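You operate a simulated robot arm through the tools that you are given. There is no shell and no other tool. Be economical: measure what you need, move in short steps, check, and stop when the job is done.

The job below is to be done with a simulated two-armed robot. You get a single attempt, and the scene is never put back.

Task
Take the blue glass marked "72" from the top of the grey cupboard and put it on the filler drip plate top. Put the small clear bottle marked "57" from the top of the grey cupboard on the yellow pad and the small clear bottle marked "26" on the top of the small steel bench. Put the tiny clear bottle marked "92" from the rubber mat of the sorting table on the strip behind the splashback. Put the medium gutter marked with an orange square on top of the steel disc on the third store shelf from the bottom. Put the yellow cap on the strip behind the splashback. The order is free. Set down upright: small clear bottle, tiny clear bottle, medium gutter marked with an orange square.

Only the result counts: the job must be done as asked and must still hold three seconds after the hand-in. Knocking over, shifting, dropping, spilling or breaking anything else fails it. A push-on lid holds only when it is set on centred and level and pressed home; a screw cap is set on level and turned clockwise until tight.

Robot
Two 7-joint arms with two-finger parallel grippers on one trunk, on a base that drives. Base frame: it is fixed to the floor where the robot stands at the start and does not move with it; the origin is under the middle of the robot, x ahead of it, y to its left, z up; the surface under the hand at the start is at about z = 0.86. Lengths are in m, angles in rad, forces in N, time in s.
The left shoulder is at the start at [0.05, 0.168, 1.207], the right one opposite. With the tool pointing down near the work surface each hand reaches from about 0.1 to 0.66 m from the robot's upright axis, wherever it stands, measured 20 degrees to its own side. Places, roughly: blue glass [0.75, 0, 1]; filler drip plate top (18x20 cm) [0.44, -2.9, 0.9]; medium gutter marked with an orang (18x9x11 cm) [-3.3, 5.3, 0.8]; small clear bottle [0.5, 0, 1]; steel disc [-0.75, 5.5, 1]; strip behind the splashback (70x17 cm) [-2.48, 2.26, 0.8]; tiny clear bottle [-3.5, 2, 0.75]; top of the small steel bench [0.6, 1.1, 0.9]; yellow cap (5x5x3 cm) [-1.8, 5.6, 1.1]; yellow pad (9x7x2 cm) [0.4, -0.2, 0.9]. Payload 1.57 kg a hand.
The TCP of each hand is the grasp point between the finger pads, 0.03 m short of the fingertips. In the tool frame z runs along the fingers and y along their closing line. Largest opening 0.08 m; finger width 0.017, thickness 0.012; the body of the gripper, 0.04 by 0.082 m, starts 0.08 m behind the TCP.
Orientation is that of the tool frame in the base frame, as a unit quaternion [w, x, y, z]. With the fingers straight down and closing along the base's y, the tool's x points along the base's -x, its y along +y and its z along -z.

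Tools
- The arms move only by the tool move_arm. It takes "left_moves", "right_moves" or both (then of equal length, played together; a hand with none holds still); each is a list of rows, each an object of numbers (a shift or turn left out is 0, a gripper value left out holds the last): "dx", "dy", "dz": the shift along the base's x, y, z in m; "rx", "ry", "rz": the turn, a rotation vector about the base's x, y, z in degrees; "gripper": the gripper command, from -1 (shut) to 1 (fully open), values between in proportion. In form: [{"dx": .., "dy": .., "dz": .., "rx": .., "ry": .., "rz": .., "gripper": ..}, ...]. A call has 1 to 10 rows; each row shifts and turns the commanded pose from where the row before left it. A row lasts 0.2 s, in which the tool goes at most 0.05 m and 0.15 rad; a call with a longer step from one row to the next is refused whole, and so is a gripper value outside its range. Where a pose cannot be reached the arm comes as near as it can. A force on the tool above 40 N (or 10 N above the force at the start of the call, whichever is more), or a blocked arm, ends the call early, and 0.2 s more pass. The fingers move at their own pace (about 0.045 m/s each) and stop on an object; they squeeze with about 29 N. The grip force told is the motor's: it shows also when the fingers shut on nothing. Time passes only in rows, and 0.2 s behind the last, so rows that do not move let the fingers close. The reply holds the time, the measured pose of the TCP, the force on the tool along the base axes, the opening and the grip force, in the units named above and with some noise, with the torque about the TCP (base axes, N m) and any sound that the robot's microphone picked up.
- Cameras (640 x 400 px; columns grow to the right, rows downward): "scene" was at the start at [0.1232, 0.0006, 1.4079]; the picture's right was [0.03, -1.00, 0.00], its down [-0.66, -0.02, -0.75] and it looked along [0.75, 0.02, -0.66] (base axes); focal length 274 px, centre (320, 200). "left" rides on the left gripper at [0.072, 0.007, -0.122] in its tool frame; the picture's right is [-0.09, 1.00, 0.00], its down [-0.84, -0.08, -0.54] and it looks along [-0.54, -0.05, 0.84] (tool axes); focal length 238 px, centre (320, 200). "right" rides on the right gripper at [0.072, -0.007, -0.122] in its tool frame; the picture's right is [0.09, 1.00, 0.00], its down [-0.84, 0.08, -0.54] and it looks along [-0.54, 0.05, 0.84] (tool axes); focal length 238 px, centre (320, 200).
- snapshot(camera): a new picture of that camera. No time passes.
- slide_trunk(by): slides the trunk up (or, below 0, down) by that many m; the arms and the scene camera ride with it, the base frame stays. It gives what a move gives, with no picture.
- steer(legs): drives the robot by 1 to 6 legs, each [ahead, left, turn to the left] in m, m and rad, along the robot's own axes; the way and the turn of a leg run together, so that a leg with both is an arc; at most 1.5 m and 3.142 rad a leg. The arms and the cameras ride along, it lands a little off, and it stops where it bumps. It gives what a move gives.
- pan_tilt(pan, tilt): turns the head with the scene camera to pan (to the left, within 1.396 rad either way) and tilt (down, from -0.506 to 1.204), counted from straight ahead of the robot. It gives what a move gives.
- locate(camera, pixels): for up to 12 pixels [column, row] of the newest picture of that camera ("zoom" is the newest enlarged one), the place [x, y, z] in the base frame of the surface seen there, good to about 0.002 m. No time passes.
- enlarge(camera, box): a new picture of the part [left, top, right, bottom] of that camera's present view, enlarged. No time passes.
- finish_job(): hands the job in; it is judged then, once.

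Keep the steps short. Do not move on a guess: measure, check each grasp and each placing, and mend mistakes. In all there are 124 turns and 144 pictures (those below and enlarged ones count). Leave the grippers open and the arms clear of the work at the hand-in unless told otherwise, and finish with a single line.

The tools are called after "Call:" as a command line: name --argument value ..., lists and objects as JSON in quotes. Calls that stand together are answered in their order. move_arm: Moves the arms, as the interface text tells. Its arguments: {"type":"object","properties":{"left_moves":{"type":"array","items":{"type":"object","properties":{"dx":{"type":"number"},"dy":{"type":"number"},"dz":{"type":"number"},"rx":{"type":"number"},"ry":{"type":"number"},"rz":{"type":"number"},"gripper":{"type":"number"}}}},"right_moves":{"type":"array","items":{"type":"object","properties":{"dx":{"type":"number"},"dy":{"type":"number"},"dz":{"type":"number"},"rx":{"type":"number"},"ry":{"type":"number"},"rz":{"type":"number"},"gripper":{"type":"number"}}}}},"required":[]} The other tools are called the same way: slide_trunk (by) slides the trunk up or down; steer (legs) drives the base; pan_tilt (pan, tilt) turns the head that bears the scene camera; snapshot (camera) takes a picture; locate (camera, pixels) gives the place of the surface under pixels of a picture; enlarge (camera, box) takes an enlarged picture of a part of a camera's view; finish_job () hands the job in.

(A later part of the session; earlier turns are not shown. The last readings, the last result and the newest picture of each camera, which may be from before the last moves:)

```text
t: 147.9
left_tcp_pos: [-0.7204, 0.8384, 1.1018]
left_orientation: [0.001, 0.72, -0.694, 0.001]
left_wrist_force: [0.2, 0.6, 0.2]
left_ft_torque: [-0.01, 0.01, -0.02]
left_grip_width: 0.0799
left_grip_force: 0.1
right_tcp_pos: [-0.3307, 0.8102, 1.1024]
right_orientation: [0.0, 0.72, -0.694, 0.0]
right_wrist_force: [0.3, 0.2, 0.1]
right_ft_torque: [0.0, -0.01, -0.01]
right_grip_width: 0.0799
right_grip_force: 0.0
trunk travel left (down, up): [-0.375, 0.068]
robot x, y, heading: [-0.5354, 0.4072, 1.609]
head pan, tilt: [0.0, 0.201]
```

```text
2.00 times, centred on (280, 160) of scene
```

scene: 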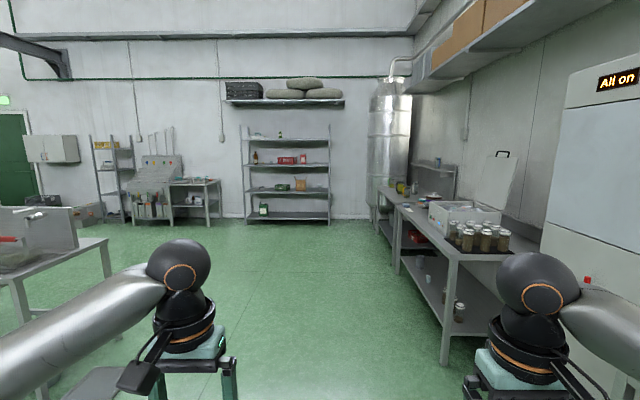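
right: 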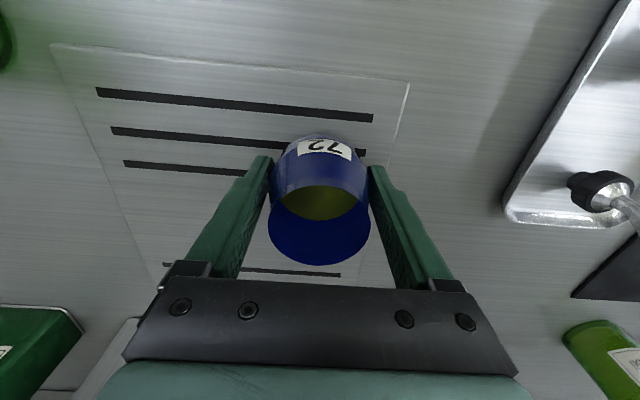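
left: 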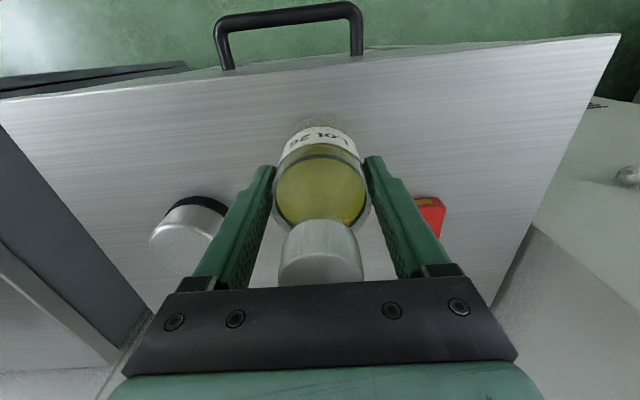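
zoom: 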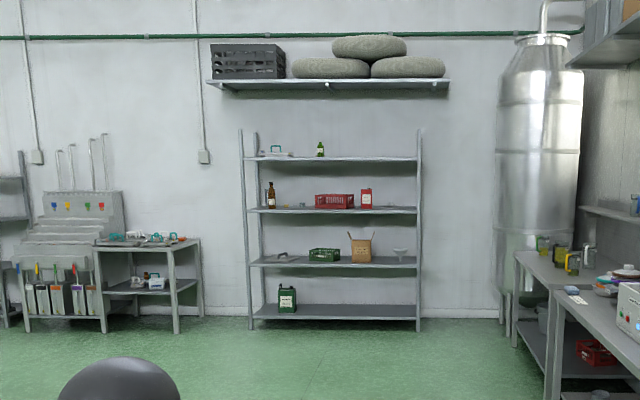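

Call:
steer --legs '[[1.4, 0.4, -0.035], [1.3, 0, 0]]'

Call:
snapshot --camera "scene"

Call:
enlarge --camera "scene" --box '[200, 60, 440, 220]'

Call:
locate --camera "zoom" --pixels '[[100, 100], [200, 150], [320, 180], [320, 280], [450, 180], [450, 280]]'

```text
t: 161.2
left_tcp_pos: [-1.1381, 3.523, 1.1027]
left_orientation: [0.0, -0.704, 0.71, -0.001]
left_wrist_force: [-0.8, 0.1, 0.2]
left_ft_torque: [0.02, 0.0, 0.0]
left_grip_width: 0.08
left_grip_force: 0.0
right_tcp_pos: [-0.7499, 3.4769, 1.1024]
right_orientation: [-0.001, -0.703, 0.711, -0.001]
right_wrist_force: [0.3, -0.4, -0.4]
right_ft_torque: [0.02, -0.01, -0.01]
right_grip_width: 0.0799
right_grip_force: 0.1
trunk travel left (down, up): [-0.375, 0.068]
robot x, y, heading: [-0.9752, 3.0815, 1.559]
head pan, tilt: [0.0, 0.201]
```

```text
88 pictures are left
```

scene: 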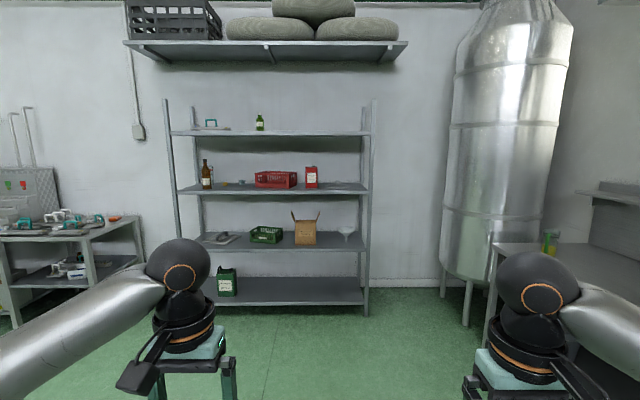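

```text
2.50 times, centred on (320, 140) of scene
```

zoom: 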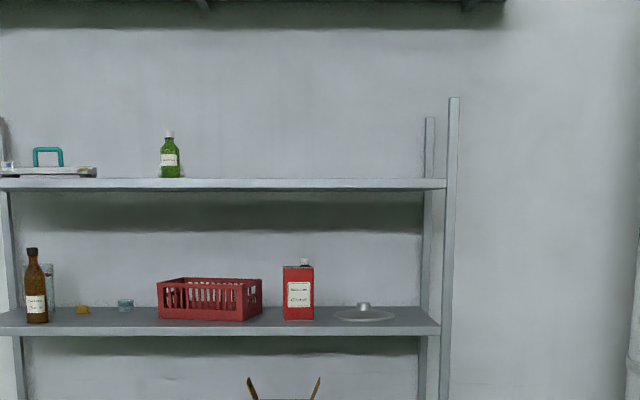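

```text
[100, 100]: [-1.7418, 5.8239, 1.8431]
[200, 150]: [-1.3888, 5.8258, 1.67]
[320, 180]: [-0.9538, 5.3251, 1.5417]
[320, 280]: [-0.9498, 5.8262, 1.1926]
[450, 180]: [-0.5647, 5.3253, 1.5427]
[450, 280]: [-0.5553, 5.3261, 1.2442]
```

The third shelf (z≈1.07) holds the steel disc on the right and the yellow cap at left. I'll drive nearer to the cap.

Call:
steer --legs '[[1.2, 0.72, 0.012], [0.3, 0.1, 0]]'

Call:
pan_tilt --pan 0.0 --tilt 0.4

Call:
snapshot --camera "scene"

```text
t: 169.9
left_tcp_pos: [-1.992, 4.9985, 1.1016]
left_orientation: [0.0, 0.716, -0.698, 0.001]
left_wrist_force: [-0.9, 1.1, 0.9]
left_ft_torque: [-0.01, -0.02, 0.01]
left_grip_width: 0.0798
left_grip_force: 0.1
right_tcp_pos: [-1.6026, 4.9686, 1.1018]
right_orientation: [0.001, 0.717, -0.697, 0.001]
right_wrist_force: [1.0, -0.5, 0.1]
right_ft_torque: [-0.04, 0.0, 0.01]
right_grip_width: 0.0801
right_grip_force: 0.1
trunk travel left (down, up): [-0.375, 0.068]
robot x, y, heading: [-1.8116, 4.5677, 1.598]
head pan, tilt: [0.0, 0.201]
```

```text
t: 170.6
left_tcp_pos: [-1.9911, 4.9989, 1.1027]
left_orientation: [0.0, 0.716, -0.698, -0.001]
left_wrist_force: [0.0, -0.5, -0.1]
left_ft_torque: [0.02, 0.05, 0.0]
left_grip_width: 0.0801
left_grip_force: 0.1
right_tcp_pos: [-1.6016, 4.9676, 1.1031]
right_orientation: [0.001, 0.716, -0.698, 0.001]
right_wrist_force: [0.1, -0.2, -0.5]
right_ft_torque: [0.01, -0.01, 0.0]
right_grip_width: 0.08
right_grip_force: 0.2
trunk travel left (down, up): [-0.375, 0.068]
robot x, y, heading: [-1.8155, 4.5677, 1.599]
head pan, tilt: [0.0, 0.4]
```

```text
86 pictures are left
```

scene: 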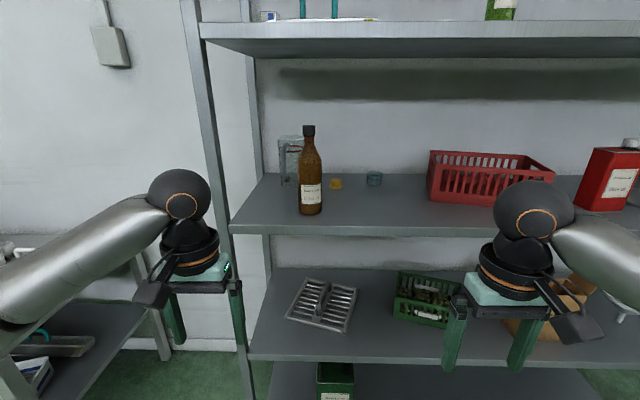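

Call:
enlarge --camera "scene" --box '[260, 110, 460, 235]'

Call:
locate --camera "zoom" --pixels '[[240, 222], [240, 238], [225, 230], [258, 230], [363, 205], [385, 225], [160, 300], [185, 200], [140, 200], [300, 250], [300, 370], [95, 200]]'

Call:
locate --camera "scene" --pixels '[[215, 200], [208, 40], [400, 45], [400, 30], [300, 228], [255, 150], [431, 190], [289, 150]]'

```text
3.20 times, centred on (360, 172) of scene
```

zoom: 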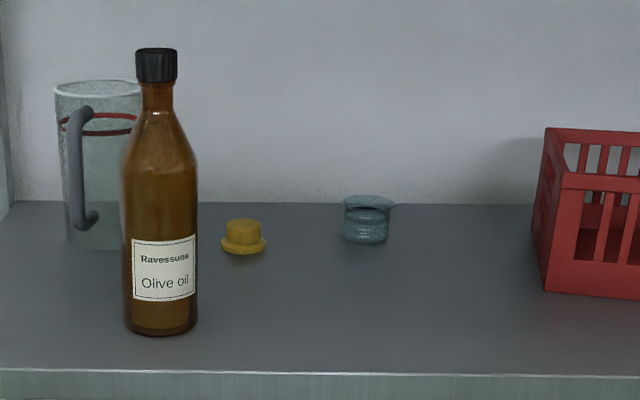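

```text
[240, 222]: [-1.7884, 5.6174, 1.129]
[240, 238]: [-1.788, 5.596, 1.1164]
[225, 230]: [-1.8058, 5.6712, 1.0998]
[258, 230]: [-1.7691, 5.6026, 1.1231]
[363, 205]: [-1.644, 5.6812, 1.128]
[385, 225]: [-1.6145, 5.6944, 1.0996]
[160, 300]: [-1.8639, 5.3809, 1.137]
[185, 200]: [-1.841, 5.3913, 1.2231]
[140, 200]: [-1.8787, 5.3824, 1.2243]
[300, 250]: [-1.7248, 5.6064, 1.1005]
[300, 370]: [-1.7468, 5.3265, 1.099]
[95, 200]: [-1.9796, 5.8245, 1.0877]
```

```text
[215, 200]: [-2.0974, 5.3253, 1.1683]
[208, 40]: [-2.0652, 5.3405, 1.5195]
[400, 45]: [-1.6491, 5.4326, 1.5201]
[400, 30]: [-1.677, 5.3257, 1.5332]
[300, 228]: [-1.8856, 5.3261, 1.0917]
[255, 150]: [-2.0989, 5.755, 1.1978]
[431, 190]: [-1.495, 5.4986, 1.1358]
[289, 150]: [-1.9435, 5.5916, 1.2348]
```

The cap is at (−1.788, 5.61) on the shelf (z 1.10); the oil bottle sits in front-left of it. I'll raise the trunk, tuck the left hand and centre the right hand before driving in.

Call:
slide_trunk --by 0.06

Call:
move_arm --left_moves '[{"dy": -0.04}, {"dy": -0.04}, {"dy": -0.04}, {"dy": -0.04}, {"dy": -0.04}, {}]' --right_moves '[{"dx": -0.03}, {"dx": -0.03}, {"dx": -0.03}, {"dx": -0.01}, {}, {}]'

Call:
steer --legs '[[0, 0, -0.028], [0.25, 0, 0]]'

Call:
snapshot --camera "scene"

Call:
snapshot --camera "right"

```text
t: 171.6
left_tcp_pos: [-1.9913, 4.9987, 1.164]
left_orientation: [0.001, 0.716, -0.698, 0.001]
left_wrist_force: [0.1, 0.2, -0.8]
left_ft_torque: [-0.01, 0.03, 0.01]
left_grip_width: 0.0802
left_grip_force: 0.1
right_tcp_pos: [-1.6031, 4.9679, 1.1616]
right_orientation: [0.0, 0.716, -0.698, 0.001]
right_wrist_force: [0.0, -0.1, -0.6]
right_ft_torque: [-0.01, -0.03, 0.06]
right_grip_width: 0.0799
right_grip_force: 0.1
trunk travel left (down, up): [-0.435, 0.008]
robot x, y, heading: [-1.8132, 4.5686, 1.597]
head pan, tilt: [0.0, 0.4]
```

```text
t: 173.0
left_tcp_pos: [-1.9924, 4.8003, 1.1601]
left_orientation: [0.001, 0.717, -0.697, 0.001]
left_wrist_force: [-0.6, 0.4, 0.9]
left_ft_torque: [-0.02, -0.01, -0.01]
left_grip_width: 0.0801
left_grip_force: 0.0
right_tcp_pos: [-1.7023, 4.9676, 1.1617]
right_orientation: [0.001, 0.716, -0.698, 0.0]
right_wrist_force: [-0.6, -0.4, -1.0]
right_ft_torque: [0.0, -0.01, 0.02]
right_grip_width: 0.0803
right_grip_force: 0.0
trunk travel left (down, up): [-0.435, 0.008]
robot x, y, heading: [-1.8126, 4.5691, 1.599]
head pan, tilt: [0.0, 0.4]
```

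```text
t: 175.2
left_tcp_pos: [-1.9864, 5.0549, 1.1606]
left_orientation: [0.001, 0.708, -0.706, 0.0]
left_wrist_force: [-0.8, 0.1, 0.7]
left_ft_torque: [-0.02, -0.01, -0.04]
left_grip_width: 0.0801
left_grip_force: 0.1
right_tcp_pos: [-1.6907, 5.2143, 1.1616]
right_orientation: [-0.001, -0.707, 0.707, -0.001]
right_wrist_force: [-0.9, 0.4, -0.2]
right_ft_torque: [-0.01, 0.02, -0.01]
right_grip_width: 0.08
right_grip_force: 0.0
trunk travel left (down, up): [-0.435, 0.008]
robot x, y, heading: [-1.8154, 4.8164, 1.573]
head pan, tilt: [0.0, 0.4]
```

```text
84 pictures are left
```

scene: 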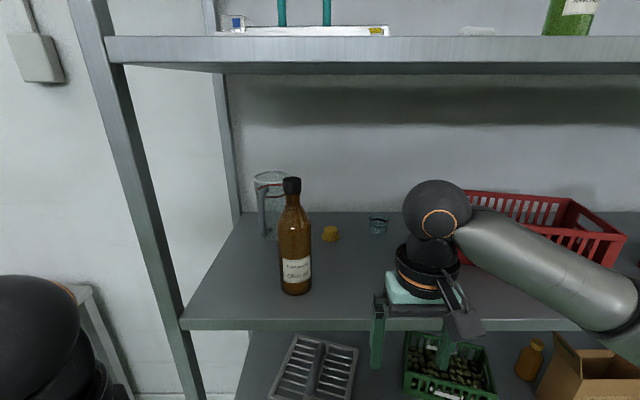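

```text
83 pictures are left
```

right: 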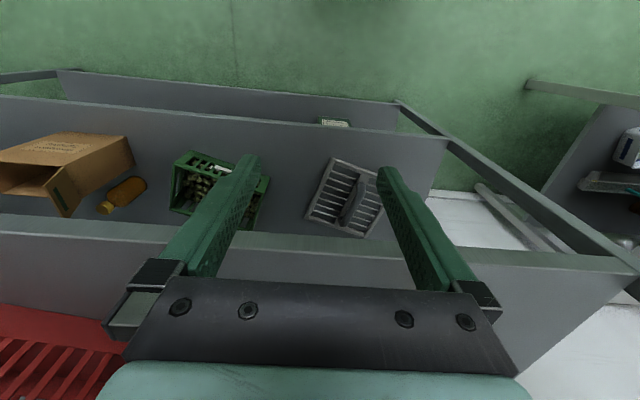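

Call:
steer --legs '[[0.19, 0, 0]]'

Call:
snapshot --camera "scene"

Call:
snapshot --camera "right"

```text
t: 176.7
left_tcp_pos: [-1.9864, 5.2385, 1.1616]
left_orientation: [0.001, 0.707, -0.707, 0.001]
left_wrist_force: [-0.8, -0.3, -0.4]
left_ft_torque: [0.01, -0.01, -0.01]
left_grip_width: 0.0799
left_grip_force: 0.0
right_tcp_pos: [-1.6913, 5.3988, 1.1621]
right_orientation: [-0.001, -0.707, 0.708, -0.001]
right_wrist_force: [0.3, 0.4, 0.5]
right_ft_torque: [-0.01, 0.0, 0.01]
right_grip_width: 0.0801
right_grip_force: 0.0
trunk travel left (down, up): [-0.435, 0.008]
robot x, y, heading: [-1.8158, 4.9987, 1.569]
head pan, tilt: [0.0, 0.4]
```

```text
82 pictures are left
```

scene: 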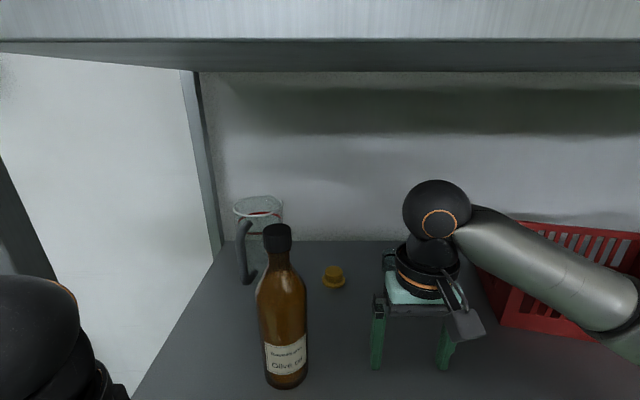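

```text
81 pictures are left
```

right: 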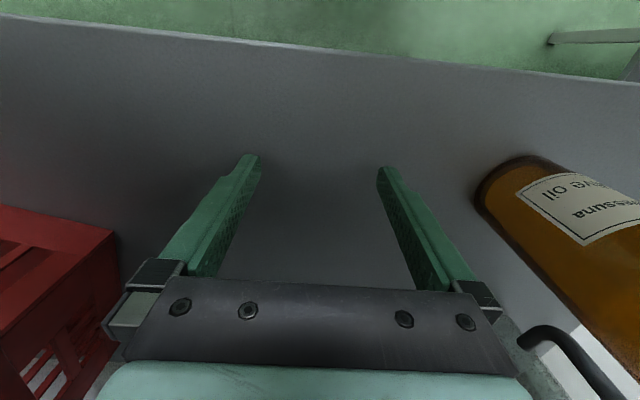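

Call:
locate --camera "scene" --pixels '[[333, 270], [322, 284], [346, 284], [333, 287], [470, 270], [530, 222], [560, 270], [620, 320], [600, 330], [306, 300], [292, 235], [264, 230]]'

```text
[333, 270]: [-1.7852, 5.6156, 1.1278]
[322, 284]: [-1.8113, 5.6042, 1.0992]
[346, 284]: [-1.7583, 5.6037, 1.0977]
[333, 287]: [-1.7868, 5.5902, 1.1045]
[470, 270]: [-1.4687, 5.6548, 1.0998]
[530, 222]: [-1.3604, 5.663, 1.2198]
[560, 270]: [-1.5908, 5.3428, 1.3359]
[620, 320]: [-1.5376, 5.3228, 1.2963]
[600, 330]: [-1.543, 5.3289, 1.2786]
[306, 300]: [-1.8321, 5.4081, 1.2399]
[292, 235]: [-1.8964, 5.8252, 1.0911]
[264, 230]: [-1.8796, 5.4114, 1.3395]
```

Cap centre is (−1.786, 5.615). I'll move in along the clear lane first, then check.

Call:
move_arm --right_moves '[{"dy": 0.04}, {"dy": 0.04}, {"dy": 0.04, "dx": -0.01}, {}]'

Call:
snapshot --camera "scene"

Call:
snapshot --camera "right"

```text
t: 177.7
left_tcp_pos: [-1.986, 5.2386, 1.1613]
left_orientation: [0.0, -0.707, 0.708, 0.0]
left_wrist_force: [0.4, 0.2, 0.2]
left_ft_torque: [0.01, 0.03, -0.02]
left_grip_width: 0.0799
left_grip_force: 0.1
right_tcp_pos: [-1.7004, 5.5174, 1.1637]
right_orientation: [0.0, 0.708, -0.706, 0.002]
right_wrist_force: [0.1, -0.3, 0.7]
right_ft_torque: [0.01, -0.01, 0.0]
right_grip_width: 0.0799
right_grip_force: 0.1
trunk travel left (down, up): [-0.435, 0.008]
robot x, y, heading: [-1.8134, 5.0002, 1.573]
head pan, tilt: [0.0, 0.4]
```

```text
80 pictures are left
```

scene: 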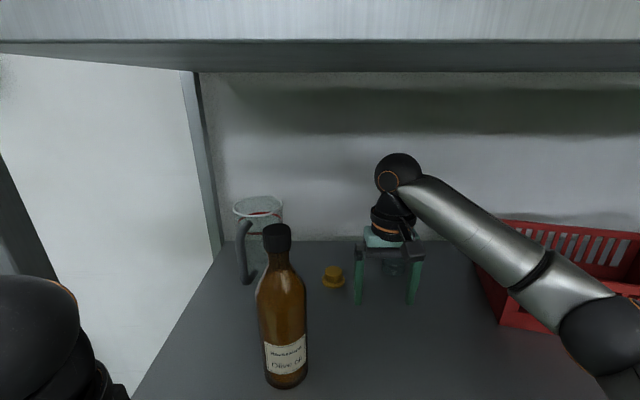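

```text
79 pictures are left
```

right: 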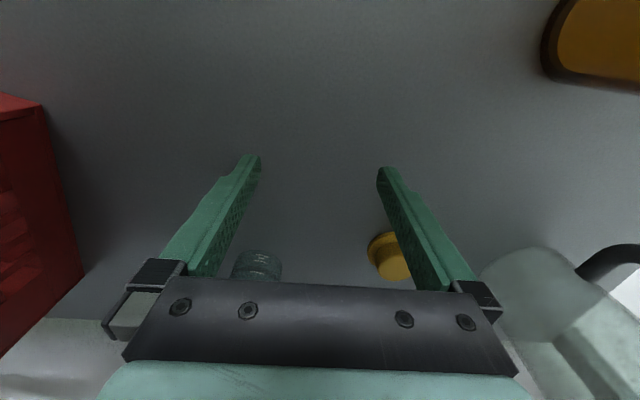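

Call:
move_arm --right_moves '[{"dx": -0.03, "dy": 0.03}, {"dx": -0.03, "dy": 0.034}, {"dx": -0.026, "dy": 0.033}, {}]'

Call:
snapshot --camera "right"

Call:
snapshot --camera "scene"

```text
t: 178.7
left_tcp_pos: [-1.9871, 5.238, 1.1604]
left_orientation: [0.001, -0.707, 0.707, -0.001]
left_wrist_force: [-0.8, -0.5, 0.5]
left_ft_torque: [0.04, 0.02, -0.01]
left_grip_width: 0.0797
left_grip_force: 0.1
right_tcp_pos: [-1.7779, 5.5895, 1.1582]
right_orientation: [0.0, 0.707, -0.707, 0.001]
right_wrist_force: [0.3, -0.3, 1.5]
right_ft_torque: [0.01, -0.03, 0.02]
right_grip_width: 0.0802
right_grip_force: 0.0
right hand out of reach, approached as far as the arm can: row 3
trunk travel left (down, up): [-0.435, 0.008]
robot x, y, heading: [-1.8162, 5.0019, 1.572]
head pan, tilt: [0.0, 0.4]
```

```text
78 pictures are left
```

right: 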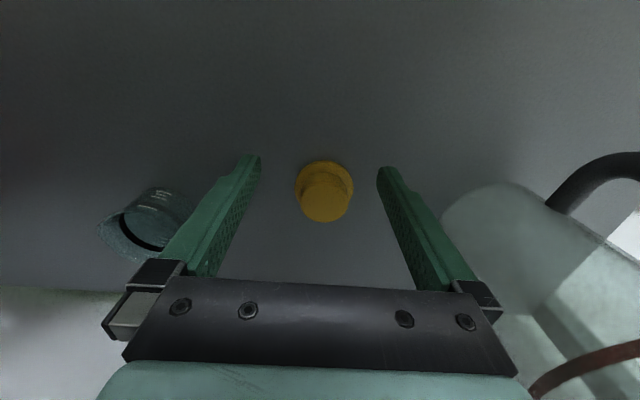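

```text
77 pictures are left
```

scene: 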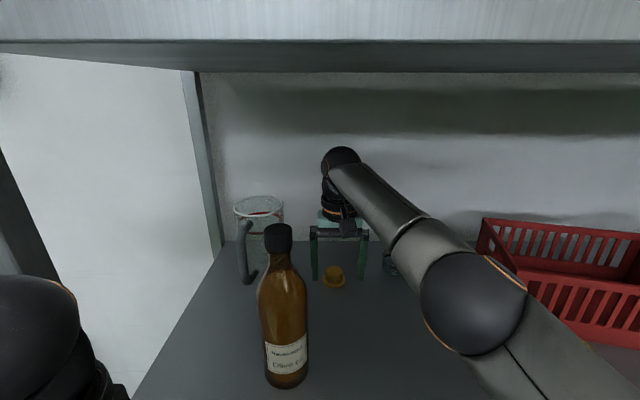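

Call:
locate --camera "right" --pixels '[[325, 205], [303, 205], [347, 205], [325, 222], [325, 163], [310, 170]]'

Call:
steer --legs '[[0.025, 0, 0]]'

```text
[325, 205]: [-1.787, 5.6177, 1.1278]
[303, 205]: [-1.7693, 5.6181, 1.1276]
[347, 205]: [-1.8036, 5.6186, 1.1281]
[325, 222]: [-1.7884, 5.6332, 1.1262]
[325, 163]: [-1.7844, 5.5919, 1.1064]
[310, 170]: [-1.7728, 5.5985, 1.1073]
```

```text
t: 179.5
left_tcp_pos: [-1.9862, 5.265, 1.161]
left_orientation: [0.0, 0.707, -0.707, 0.001]
left_wrist_force: [-0.3, 0.2, -0.8]
left_ft_torque: [-0.03, -0.04, 0.02]
left_grip_width: 0.0801
left_grip_force: 0.0
right_tcp_pos: [-1.7774, 5.6144, 1.1553]
right_orientation: [0.001, 0.707, -0.707, 0.002]
right_wrist_force: [-0.4, 0.1, 0.1]
right_ft_torque: [-0.01, -0.01, 0.01]
right_grip_width: 0.0803
right_grip_force: 0.0
trunk travel left (down, up): [-0.435, 0.008]
robot x, y, heading: [-1.8142, 5.0257, 1.575]
head pan, tilt: [0.0, 0.4]
```

I'll lower to TCP 1.138 centred on the knob and close gently.

Call:
move_arm --right_moves '[{"dx": -0.009, "dy": 0.002}, {"dz": -0.01}, {"dz": -0.006}, {}]'

Call:
snapshot --camera "right"

```text
t: 180.5
left_tcp_pos: [-1.9853, 5.2625, 1.1618]
left_orientation: [0.0, 0.708, -0.707, 0.0]
left_wrist_force: [-0.1, 0.3, 0.1]
left_ft_torque: [-0.02, -0.01, 0.02]
left_grip_width: 0.08
left_grip_force: 0.0
right_tcp_pos: [-1.7784, 5.6125, 1.1416]
right_orientation: [0.0, 0.707, -0.707, 0.001]
right_wrist_force: [0.1, 0.0, -0.6]
right_ft_torque: [0.01, 0.01, -0.02]
right_grip_width: 0.0804
right_grip_force: 0.1
right hand out of reach, approached as far as the arm can: row 1
trunk travel left (down, up): [-0.435, 0.008]
robot x, y, heading: [-1.813, 5.0275, 1.577]
head pan, tilt: [0.0, 0.4]
```

```text
76 pictures are left
```

right: 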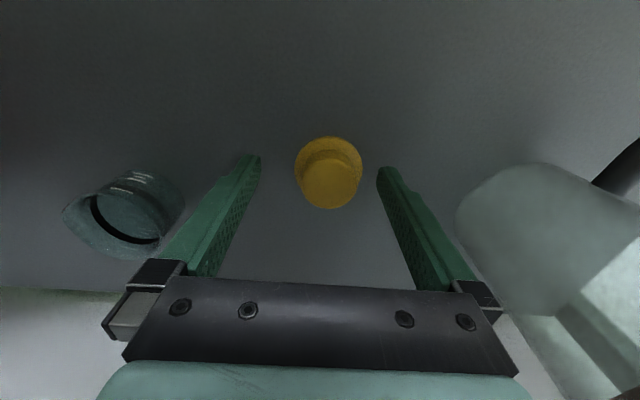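

Call:
move_arm --right_moves '[{"dx": -0.008, "dz": -0.002}, {"dz": -0.002}, {}]'

Call:
snapshot --camera "right"

```text
t: 181.3
left_tcp_pos: [-1.9867, 5.2636, 1.1619]
left_orientation: [0.0, 0.707, -0.707, 0.0]
left_wrist_force: [0.3, -0.1, 0.0]
left_ft_torque: [0.0, 0.02, -0.01]
left_grip_width: 0.08
left_grip_force: 0.1
right_tcp_pos: [-1.7862, 5.613, 1.1369]
right_orientation: [0.0, -0.707, 0.707, 0.0]
right_wrist_force: [0.7, 0.0, -0.6]
right_ft_torque: [0.01, 0.01, 0.0]
right_grip_width: 0.0803
right_grip_force: 0.0
trunk travel left (down, up): [-0.435, 0.008]
robot x, y, heading: [-1.8124, 5.023, 1.566]
head pan, tilt: [0.0, 0.4]
```

```text
75 pictures are left
```

right: 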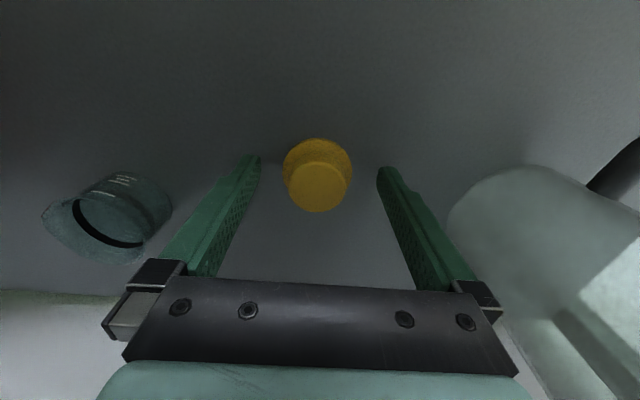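

Centred. Closing.

Call:
move_arm --right_moves '[{"gripper": 0}, {"gripper": -0.5}, {"gripper": -1}, {}, {}]'

Call:
snapshot --camera "right"

```text
t: 182.5
left_tcp_pos: [-1.9859, 5.2634, 1.1613]
left_orientation: [0.0, 0.707, -0.707, -0.001]
left_wrist_force: [0.7, 0.7, -0.3]
left_ft_torque: [-0.02, 0.02, -0.04]
left_grip_width: 0.08
left_grip_force: 0.0
right_tcp_pos: [-1.7859, 5.6139, 1.1382]
right_orientation: [0.001, -0.707, 0.707, 0.0]
right_wrist_force: [-0.3, -0.2, 5.3]
right_ft_torque: [0.03, 0.03, 0.01]
right_grip_width: 0.0374
right_grip_force: 29.2
trunk travel left (down, up): [-0.435, 0.008]
robot x, y, heading: [-1.8143, 5.0247, 1.575]
head pan, tilt: [0.0, 0.4]
```

```text
74 pictures are left
```

right: 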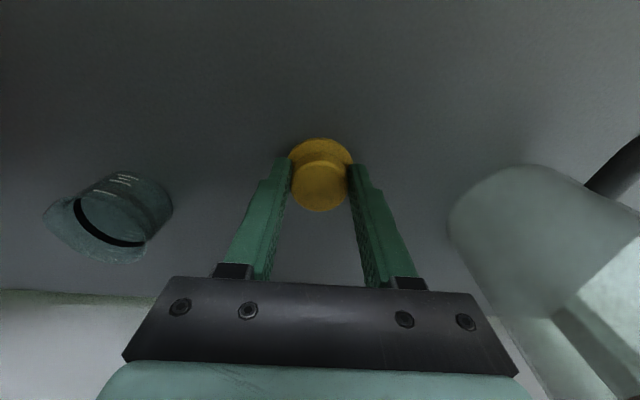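

Gripped the knob (0.037). I'll lift a little and check.

Call:
move_arm --right_moves '[{"dz": 0.005}, {"dz": 0.01}, {"dz": 0.01}, {}]'

Call:
snapshot --camera "right"

```text
t: 183.5
left_tcp_pos: [-1.9863, 5.2638, 1.1616]
left_orientation: [0.0, 0.708, -0.707, 0.001]
left_wrist_force: [-0.2, -0.2, -0.3]
left_ft_torque: [0.0, 0.01, 0.0]
left_grip_width: 0.08
left_grip_force: 0.1
right_tcp_pos: [-1.7842, 5.6088, 1.1605]
right_orientation: [0.0, 0.708, -0.706, 0.001]
right_wrist_force: [1.1, 0.2, -0.7]
right_ft_torque: [0.0, 0.0, -0.02]
right_grip_width: 0.0374
right_grip_force: 29.6
right hand out of reach, approached as far as the arm can: row 3
trunk travel left (down, up): [-0.435, 0.008]
robot x, y, heading: [-1.8137, 5.0269, 1.574]
head pan, tilt: [0.0, 0.4]
```

```text
73 pictures are left
```

right: 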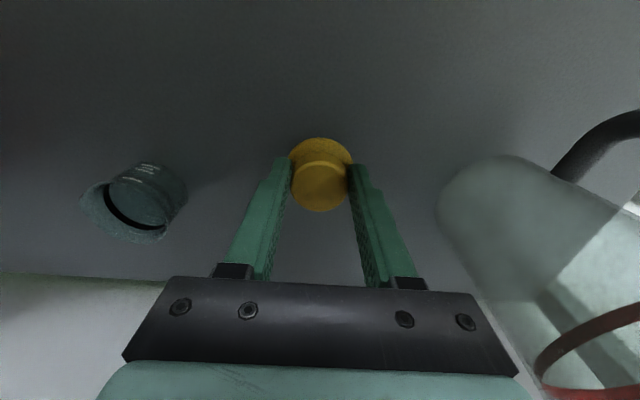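

The cap is held. Retreat along the same lane, then drive back.

Call:
move_arm --right_moves '[{"dx": 0.03, "dy": -0.03}, {"dx": 0.03, "dy": -0.034}, {"dx": 0.026, "dy": -0.03}, {"dy": -0.04}, {"dy": -0.04}, {"dy": -0.04}, {}]'

Call:
steer --legs '[[-0.6, 0, 0]]'

Call:
pan_tilt --pan 1.0 --tilt 0.5

Call:
snapshot --camera "scene"

Call:
snapshot --camera "right"

```text
t: 185.1
left_tcp_pos: [-1.987, 5.2636, 1.1607]
left_orientation: [0.0, 0.707, -0.707, 0.001]
left_wrist_force: [-0.4, 0.7, 0.7]
left_ft_torque: [0.0, 0.02, -0.03]
left_grip_width: 0.0797
left_grip_force: 0.1
right_tcp_pos: [-1.6975, 5.396, 1.1621]
right_orientation: [-0.001, -0.707, 0.707, -0.002]
right_wrist_force: [0.5, 0.1, -0.1]
right_ft_torque: [-0.02, 0.02, -0.02]
right_grip_width: 0.0372
right_grip_force: 29.2
trunk travel left (down, up): [-0.435, 0.008]
robot x, y, heading: [-1.8129, 5.0272, 1.572]
head pan, tilt: [0.0, 0.4]
```

```text
t: 188.4
left_tcp_pos: [-1.9851, 4.6841, 1.1613]
left_orientation: [0.0, -0.705, 0.709, 0.0]
left_wrist_force: [0.0, 0.1, 0.2]
left_ft_torque: [0.02, 0.01, -0.01]
left_grip_width: 0.0801
left_grip_force: 0.0
right_tcp_pos: [-1.698, 4.8167, 1.1616]
right_orientation: [-0.001, -0.706, 0.708, -0.001]
right_wrist_force: [-0.1, 0.0, -0.1]
right_ft_torque: [0.01, 0.03, 0.0]
right_grip_width: 0.0378
right_grip_force: 29.6
trunk travel left (down, up): [-0.435, 0.008]
robot x, y, heading: [-1.807, 4.4479, 1.573]
head pan, tilt: [0.0, 0.4]
```

```text
t: 189.7
left_tcp_pos: [-1.986, 4.6848, 1.1605]
left_orientation: [-0.001, -0.706, 0.708, 0.0]
left_wrist_force: [0.5, -0.2, 0.8]
left_ft_torque: [-0.02, 0.02, -0.02]
left_grip_width: 0.0803
left_grip_force: 0.1
right_tcp_pos: [-1.6984, 4.8157, 1.1621]
right_orientation: [-0.001, -0.706, 0.708, 0.0]
right_wrist_force: [0.3, -0.3, -0.8]
right_ft_torque: [0.01, 0.02, -0.04]
right_grip_width: 0.0375
right_grip_force: 29.1
trunk travel left (down, up): [-0.435, 0.008]
robot x, y, heading: [-1.817, 4.4473, 1.569]
head pan, tilt: [1.0, 0.499]
```

```text
72 pictures are left
```

scene: 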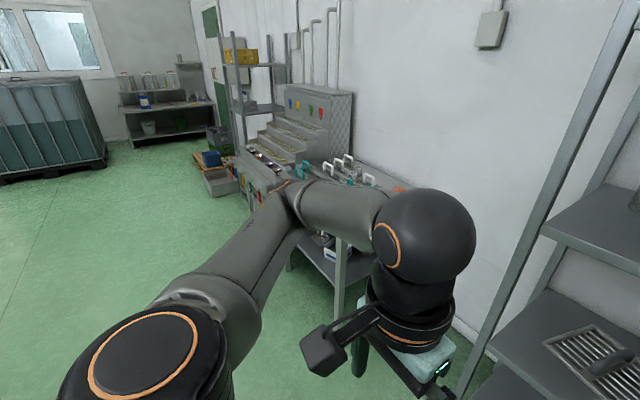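

```text
71 pictures are left
```

right: 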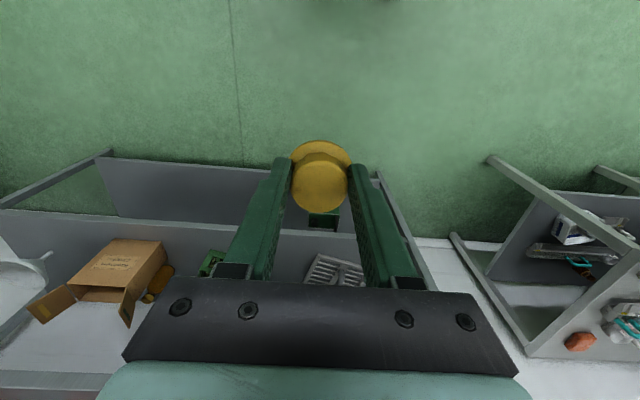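

The desk with handled tools is to the left. I'll strafe left 1.35 m to view the gutter.

Call:
steer --legs '[[-0.25, 0, 0], [0, 1.35, 0]]'

Call:
pan_tilt --pan 0.0 --tilt 0.5

Call:
snapshot --camera "scene"

```text
t: 203.2
left_tcp_pos: [-3.3497, 4.4043, 1.1618]
left_orientation: [0.001, 0.719, -0.695, 0.001]
left_wrist_force: [0.5, 0.2, 0.3]
left_ft_torque: [-0.01, 0.01, 0.01]
left_grip_width: 0.0798
left_grip_force: 0.2
right_tcp_pos: [-3.0682, 4.546, 1.1617]
right_orientation: [0.001, 0.72, -0.694, 0.001]
right_wrist_force: [-0.5, -0.3, 0.1]
right_ft_torque: [0.03, -0.01, -0.01]
right_grip_width: 0.0375
right_grip_force: 29.3
trunk travel left (down, up): [-0.435, 0.008]
robot x, y, heading: [-3.1687, 4.1783, 1.607]
head pan, tilt: [1.0, 0.499]
```

```text
t: 204.5
left_tcp_pos: [-3.3501, 4.4035, 1.1612]
left_orientation: [0.0, 0.719, -0.695, 0.001]
left_wrist_force: [0.1, 0.2, -0.3]
left_ft_torque: [-0.03, 0.03, -0.01]
left_grip_width: 0.0801
left_grip_force: 0.1
right_tcp_pos: [-3.0684, 4.5458, 1.162]
right_orientation: [0.001, 0.719, -0.695, 0.0]
right_wrist_force: [0.1, 0.2, -0.6]
right_ft_torque: [-0.02, 0.0, 0.02]
right_grip_width: 0.037
right_grip_force: 29.3
trunk travel left (down, up): [-0.435, 0.008]
robot x, y, heading: [-3.1704, 4.174, 1.606]
head pan, tilt: [0.0, 0.499]
```

```text
70 pictures are left
```

scene: 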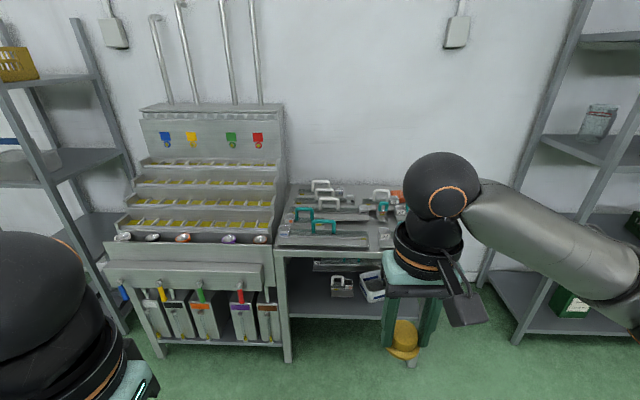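

Call:
enlarge --camera "scene" --box '[100, 130, 300, 350]'

Call:
enlarge --camera "scene" --box '[270, 170, 420, 310]'

Call:
locate --camera "scene" --pixels '[[123, 235], [183, 235], [263, 235], [205, 270], [200, 315], [285, 250], [343, 285], [372, 290], [315, 228], [150, 300], [183, 250], [205, 295]]'

```text
1.82 times, centred on (200, 240) of scene
```

zoom: 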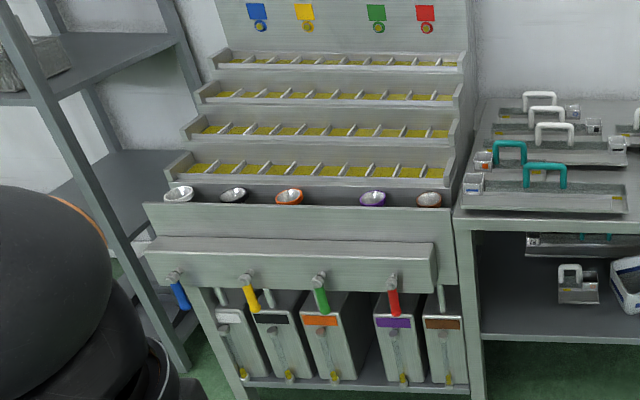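

```text
2.86 times, centred on (345, 240) of scene
```

zoom: 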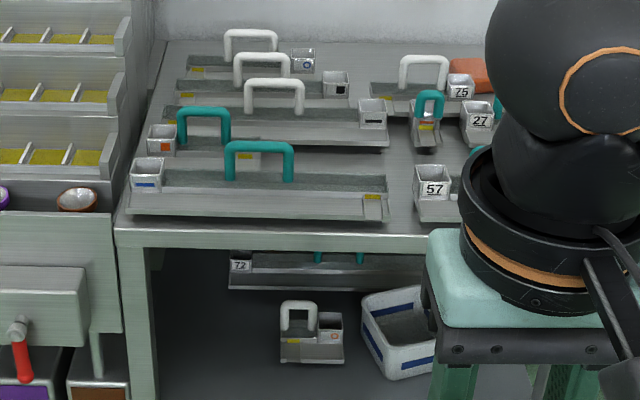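

```text
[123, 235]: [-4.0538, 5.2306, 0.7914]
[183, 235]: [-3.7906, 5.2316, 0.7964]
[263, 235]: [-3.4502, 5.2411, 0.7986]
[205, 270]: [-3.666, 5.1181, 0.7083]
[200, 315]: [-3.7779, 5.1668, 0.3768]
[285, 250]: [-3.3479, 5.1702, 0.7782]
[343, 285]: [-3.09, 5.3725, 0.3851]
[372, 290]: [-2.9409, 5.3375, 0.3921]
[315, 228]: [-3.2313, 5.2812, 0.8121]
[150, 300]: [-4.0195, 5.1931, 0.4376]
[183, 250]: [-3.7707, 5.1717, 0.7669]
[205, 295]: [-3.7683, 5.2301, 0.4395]
```

Call:
enlarge --camera "scene" --box '[275, 170, 375, 255]'

Call:
locate --camera "zoom" --pixels '[[85, 165], [85, 140], [60, 180], [200, 180], [140, 145], [175, 155], [110, 165], [265, 240], [150, 130], [108, 140], [175, 140], [60, 235]]'

```text
4.71 times, centred on (325, 212) of scene
```

zoom: 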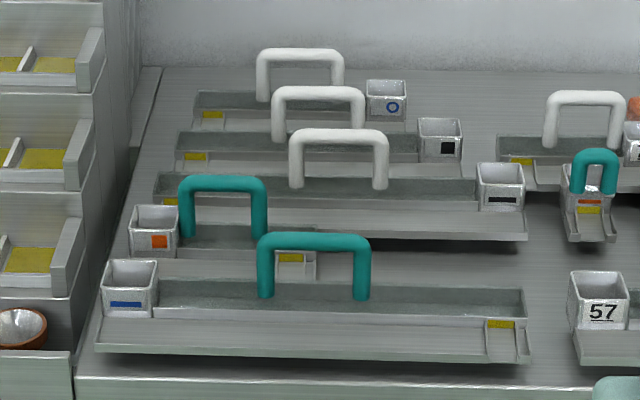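

```text
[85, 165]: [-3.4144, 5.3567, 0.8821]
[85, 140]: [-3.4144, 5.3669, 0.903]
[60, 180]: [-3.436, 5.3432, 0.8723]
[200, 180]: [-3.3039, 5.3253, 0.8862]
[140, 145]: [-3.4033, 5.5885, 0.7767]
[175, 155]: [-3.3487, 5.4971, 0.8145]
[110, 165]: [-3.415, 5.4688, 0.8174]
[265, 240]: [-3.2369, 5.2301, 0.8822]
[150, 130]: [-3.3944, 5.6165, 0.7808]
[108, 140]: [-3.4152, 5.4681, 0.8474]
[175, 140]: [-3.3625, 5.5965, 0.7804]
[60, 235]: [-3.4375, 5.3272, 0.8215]
```

The orange-square gutter has a teal handle at about (−3.305, 5.325, 0.886), between others on the desk. The left hand will take it with the tool turned 90° to close across the handle bar. First I'll drive closer.

Call:
move_arm --left_moves '[{}, {}, {}, {}]' --right_moves '[{"dx": 0.03}, {"dx": 0.03}, {"dx": 0.03}, {}]'

Call:
steer --legs '[[0, 0, -0.036], [0.6, 0, 0]]'

Call:
pan_tilt --pan 0.1 --tilt 0.75

Call:
snapshot --camera "scene"

```text
t: 205.5
left_tcp_pos: [-3.3507, 4.4038, 1.1607]
left_orientation: [0.0, 0.719, -0.695, 0.001]
left_wrist_force: [-0.3, -0.2, 0.1]
left_ft_torque: [-0.02, -0.01, -0.03]
left_grip_width: 0.0801
left_grip_force: 0.1
right_tcp_pos: [-2.9795, 4.5473, 1.1607]
right_orientation: [0.0, 0.72, -0.694, 0.0]
right_wrist_force: [-0.9, 0.0, -2.1]
right_ft_torque: [-0.05, 0.02, 0.02]
right_grip_width: 0.0371
right_grip_force: 28.5
trunk travel left (down, up): [-0.435, 0.008]
robot x, y, heading: [-3.1742, 4.1722, 1.607]
head pan, tilt: [0.0, 0.499]
```

```text
t: 209.3
left_tcp_pos: [-3.3405, 5.0097, 1.1615]
left_orientation: [-0.001, -0.706, 0.709, 0.0]
left_wrist_force: [-0.1, 0.0, 0.0]
left_ft_torque: [-0.04, 0.01, 0.01]
left_grip_width: 0.0799
left_grip_force: 0.1
right_tcp_pos: [-2.9618, 5.1375, 1.1616]
right_orientation: [-0.001, -0.705, 0.709, -0.001]
right_wrist_force: [-0.6, -0.1, -0.4]
right_ft_torque: [0.0, -0.02, 0.0]
right_grip_width: 0.037
right_grip_force: 28.8
trunk travel left (down, up): [-0.435, 0.008]
robot x, y, heading: [-3.1722, 4.7718, 1.566]
head pan, tilt: [0.0, 0.499]
```

```text
t: 210.0
left_tcp_pos: [-3.34, 5.0089, 1.1602]
left_orientation: [-0.001, -0.705, 0.709, -0.001]
left_wrist_force: [-0.3, 0.1, 0.0]
left_ft_torque: [-0.01, -0.03, 0.0]
left_grip_width: 0.08
left_grip_force: 0.2
right_tcp_pos: [-2.9627, 5.1371, 1.1616]
right_orientation: [-0.001, -0.705, 0.709, -0.001]
right_wrist_force: [-0.3, -0.6, -0.6]
right_ft_torque: [-0.01, 0.02, -0.01]
right_grip_width: 0.0374
right_grip_force: 28.9
trunk travel left (down, up): [-0.435, 0.008]
robot x, y, heading: [-3.1701, 4.7733, 1.568]
head pan, tilt: [0.099, 0.75]
```

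```text
66 pictures are left
```

scene: 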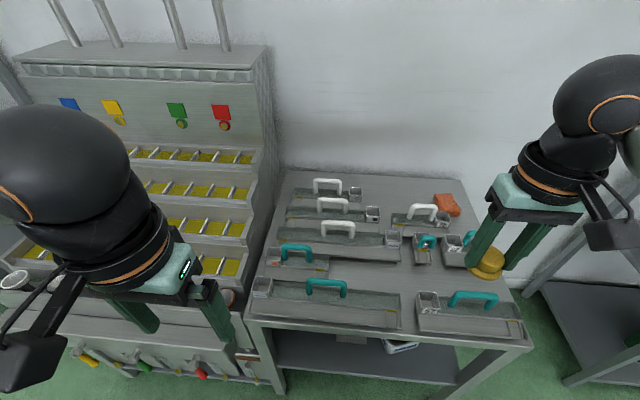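

Call:
enlarge --camera "scene" --box '[240, 210, 360, 310]'

Call:
locate --camera "zoom" --pixels '[[220, 178], [300, 178], [260, 178], [383, 180], [270, 270], [350, 370], [460, 370], [400, 365], [460, 280], [400, 60], [180, 260], [420, 300]]'

```text
4.00 times, centred on (300, 260) of scene
```

zoom: 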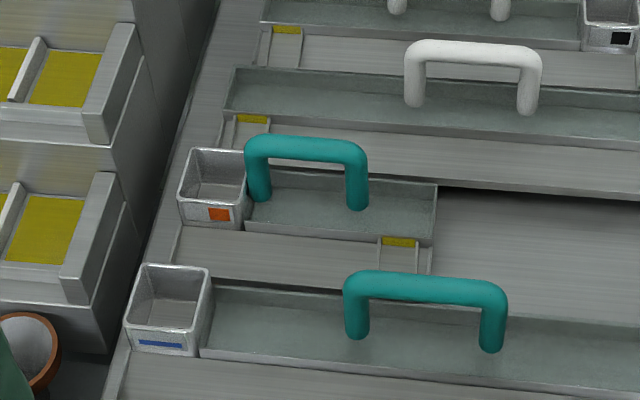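

```text
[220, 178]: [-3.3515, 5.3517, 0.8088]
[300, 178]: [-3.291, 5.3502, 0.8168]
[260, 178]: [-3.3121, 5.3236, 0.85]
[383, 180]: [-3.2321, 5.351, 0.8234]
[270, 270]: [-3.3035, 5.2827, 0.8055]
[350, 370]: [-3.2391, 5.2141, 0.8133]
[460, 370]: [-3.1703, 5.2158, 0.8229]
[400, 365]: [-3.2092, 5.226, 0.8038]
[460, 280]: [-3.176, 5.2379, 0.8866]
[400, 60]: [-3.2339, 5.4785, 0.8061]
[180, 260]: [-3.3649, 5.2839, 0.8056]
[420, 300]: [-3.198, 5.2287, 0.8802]
```

Call:
locate --camera "zoom" --pixels '[[270, 148], [305, 150], [345, 153], [305, 142], [305, 158], [258, 185], [357, 195], [473, 50], [440, 60], [427, 285], [212, 152], [430, 200]]'

```text
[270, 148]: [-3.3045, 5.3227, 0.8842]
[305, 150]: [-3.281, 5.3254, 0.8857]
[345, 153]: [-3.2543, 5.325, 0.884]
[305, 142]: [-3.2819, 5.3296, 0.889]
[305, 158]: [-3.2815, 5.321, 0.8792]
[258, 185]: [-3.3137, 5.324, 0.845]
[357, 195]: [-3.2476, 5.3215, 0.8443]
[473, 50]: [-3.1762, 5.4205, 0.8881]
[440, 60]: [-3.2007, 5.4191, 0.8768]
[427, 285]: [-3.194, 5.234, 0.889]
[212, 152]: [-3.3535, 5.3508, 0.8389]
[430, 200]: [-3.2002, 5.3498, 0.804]
```

Handle bar centre is (−3.281, 5.326), z 0.883. I'll rotate the left tool 90° in place first.

Call:
move_arm --left_moves '[{"rz": -8.5, "gripper": -0.2}, {"rz": -8.5}, {"rz": -8.5}, {"rz": -8.5}, {"rz": -8.5}, {"rz": -8.5}, {"rz": -8.5}, {"rz": -8.5}, {"rz": -8.5}, {"rz": -8.5}]'

Call:
move_arm --left_moves '[{"rz": -5}, {"dy": 0.045, "dx": 0.01}, {"dy": 0.045, "dx": 0.01}, {"dy": 0.045, "dx": 0.01}, {"dy": 0.045, "dx": 0.01}, {"dy": 0.045, "dx": 0.01}, {"dy": 0.045, "dx": 0.009}, {"dy": 0.045}, {}]'

Call:
snapshot --camera "left"

Call:
snapshot --camera "scene"

```text
t: 212.2
left_tcp_pos: [-3.3407, 5.0099, 1.1613]
left_orientation: [0.0, -0.04, 0.999, 0.0]
left_wrist_force: [-0.1, 0.1, 0.6]
left_ft_torque: [0.02, -0.02, 0.02]
left_grip_width: 0.0318
left_grip_force: 0.0
right_tcp_pos: [-2.9611, 5.1379, 1.1624]
right_orientation: [-0.001, -0.705, 0.709, -0.001]
right_wrist_force: [0.5, 0.0, -0.1]
right_ft_torque: [-0.04, -0.01, 0.01]
right_grip_width: 0.0375
right_grip_force: 29.0
trunk travel left (down, up): [-0.435, 0.008]
robot x, y, heading: [-3.1685, 4.7698, 1.566]
head pan, tilt: [0.099, 0.75]
```

```text
t: 214.2
left_tcp_pos: [-3.2815, 5.3251, 1.1625]
left_orientation: [-0.001, 0.004, 1.0, 0.001]
left_wrist_force: [-0.3, -0.2, -0.6]
left_ft_torque: [0.01, -0.04, -0.01]
left_grip_width: 0.0321
left_grip_force: 0.1
right_tcp_pos: [-2.9627, 5.1366, 1.1599]
right_orientation: [0.0, -0.705, 0.709, 0.0]
right_wrist_force: [0.4, 0.3, -1.1]
right_ft_torque: [0.0, -0.01, 0.0]
right_grip_width: 0.0375
right_grip_force: 29.0
trunk travel left (down, up): [-0.435, 0.008]
robot x, y, heading: [-3.1692, 4.767, 1.567]
head pan, tilt: [0.099, 0.75]
```

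```text
64 pictures are left
```

left: 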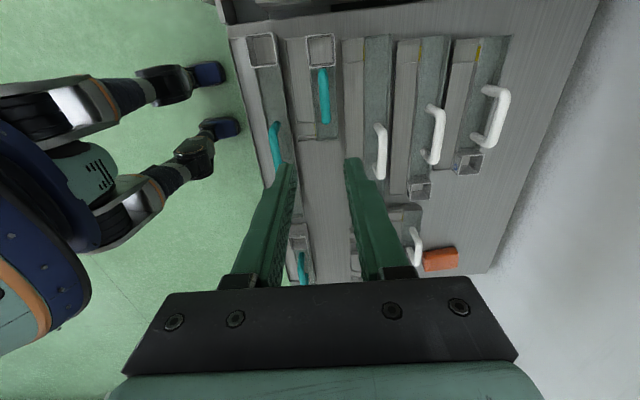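

```text
63 pictures are left
```

scene: 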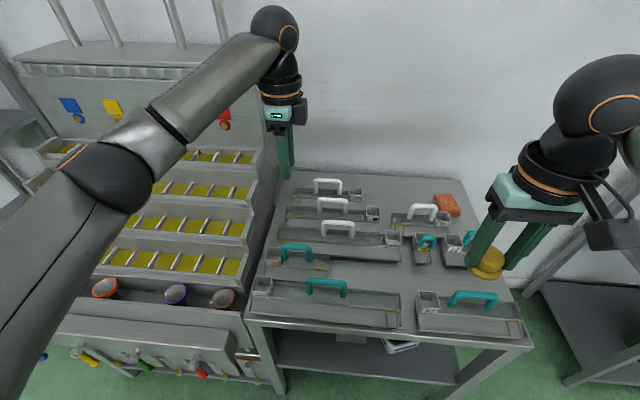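

Call:
move_arm --left_moves '[{"dz": -0.045}, {"dz": -0.045}, {"dz": -0.045}, {"dz": -0.045}, {"dz": -0.04}, {}]'

Call:
snapshot --camera "left"

Call:
enlarge --camera "scene" --box '[220, 180, 380, 310]'

```text
t: 215.6
left_tcp_pos: [-3.2801, 5.3244, 0.9421]
left_orientation: [0.0, 0.002, 1.0, 0.002]
left_wrist_force: [-0.3, -0.7, 0.7]
left_ft_torque: [0.01, -0.02, 0.0]
left_grip_width: 0.032
left_grip_force: 0.1
right_tcp_pos: [-2.9636, 5.1381, 1.1604]
right_orientation: [-0.001, -0.705, 0.709, -0.001]
right_wrist_force: [-0.2, 0.8, 0.2]
right_ft_torque: [-0.05, -0.03, 0.02]
right_grip_width: 0.0377
right_grip_force: 29.1
trunk travel left (down, up): [-0.435, 0.008]
robot x, y, heading: [-3.168, 4.7743, 1.569]
head pan, tilt: [0.099, 0.75]
```

```text
62 pictures are left
```

left: 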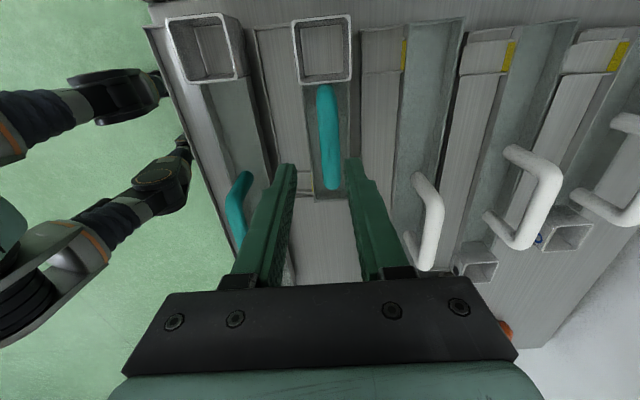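

```text
3.08 times, centred on (300, 245) of scene
```

zoom: 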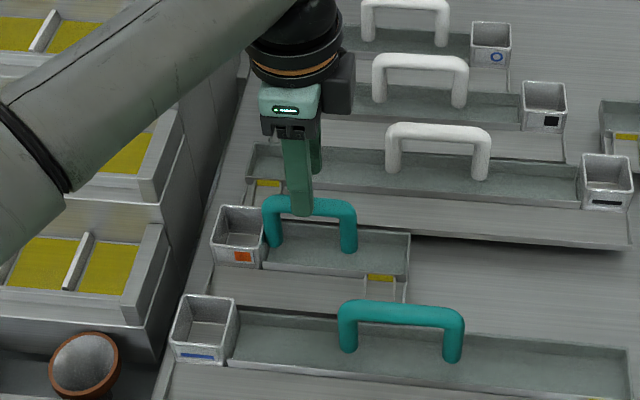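

Call:
move_arm --left_moves '[{"dy": 0.003}, {"dz": -0.03}, {"dz": -0.02}, {"dz": -0.012}, {}]'

Call:
snapshot --camera "left"

```text
t: 216.8
left_tcp_pos: [-3.2801, 5.3276, 0.8785]
left_orientation: [0.0, 0.002, 1.0, 0.001]
left_wrist_force: [-0.6, -0.4, 0.0]
left_ft_torque: [0.0, 0.0, 0.0]
left_grip_width: 0.032
left_grip_force: 0.0
right_tcp_pos: [-2.9621, 5.1374, 1.1615]
right_orientation: [0.0, -0.705, 0.709, 0.0]
right_wrist_force: [0.5, 0.7, -0.6]
right_ft_torque: [0.02, -0.01, -0.02]
right_grip_width: 0.0373
right_grip_force: 29.0
trunk travel left (down, up): [-0.435, 0.008]
robot x, y, heading: [-3.1672, 4.7747, 1.565]
head pan, tilt: [0.099, 0.75]
```

```text
60 pictures are left
```

left: 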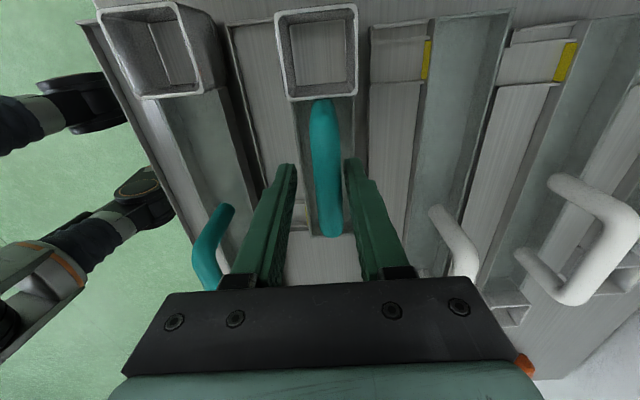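

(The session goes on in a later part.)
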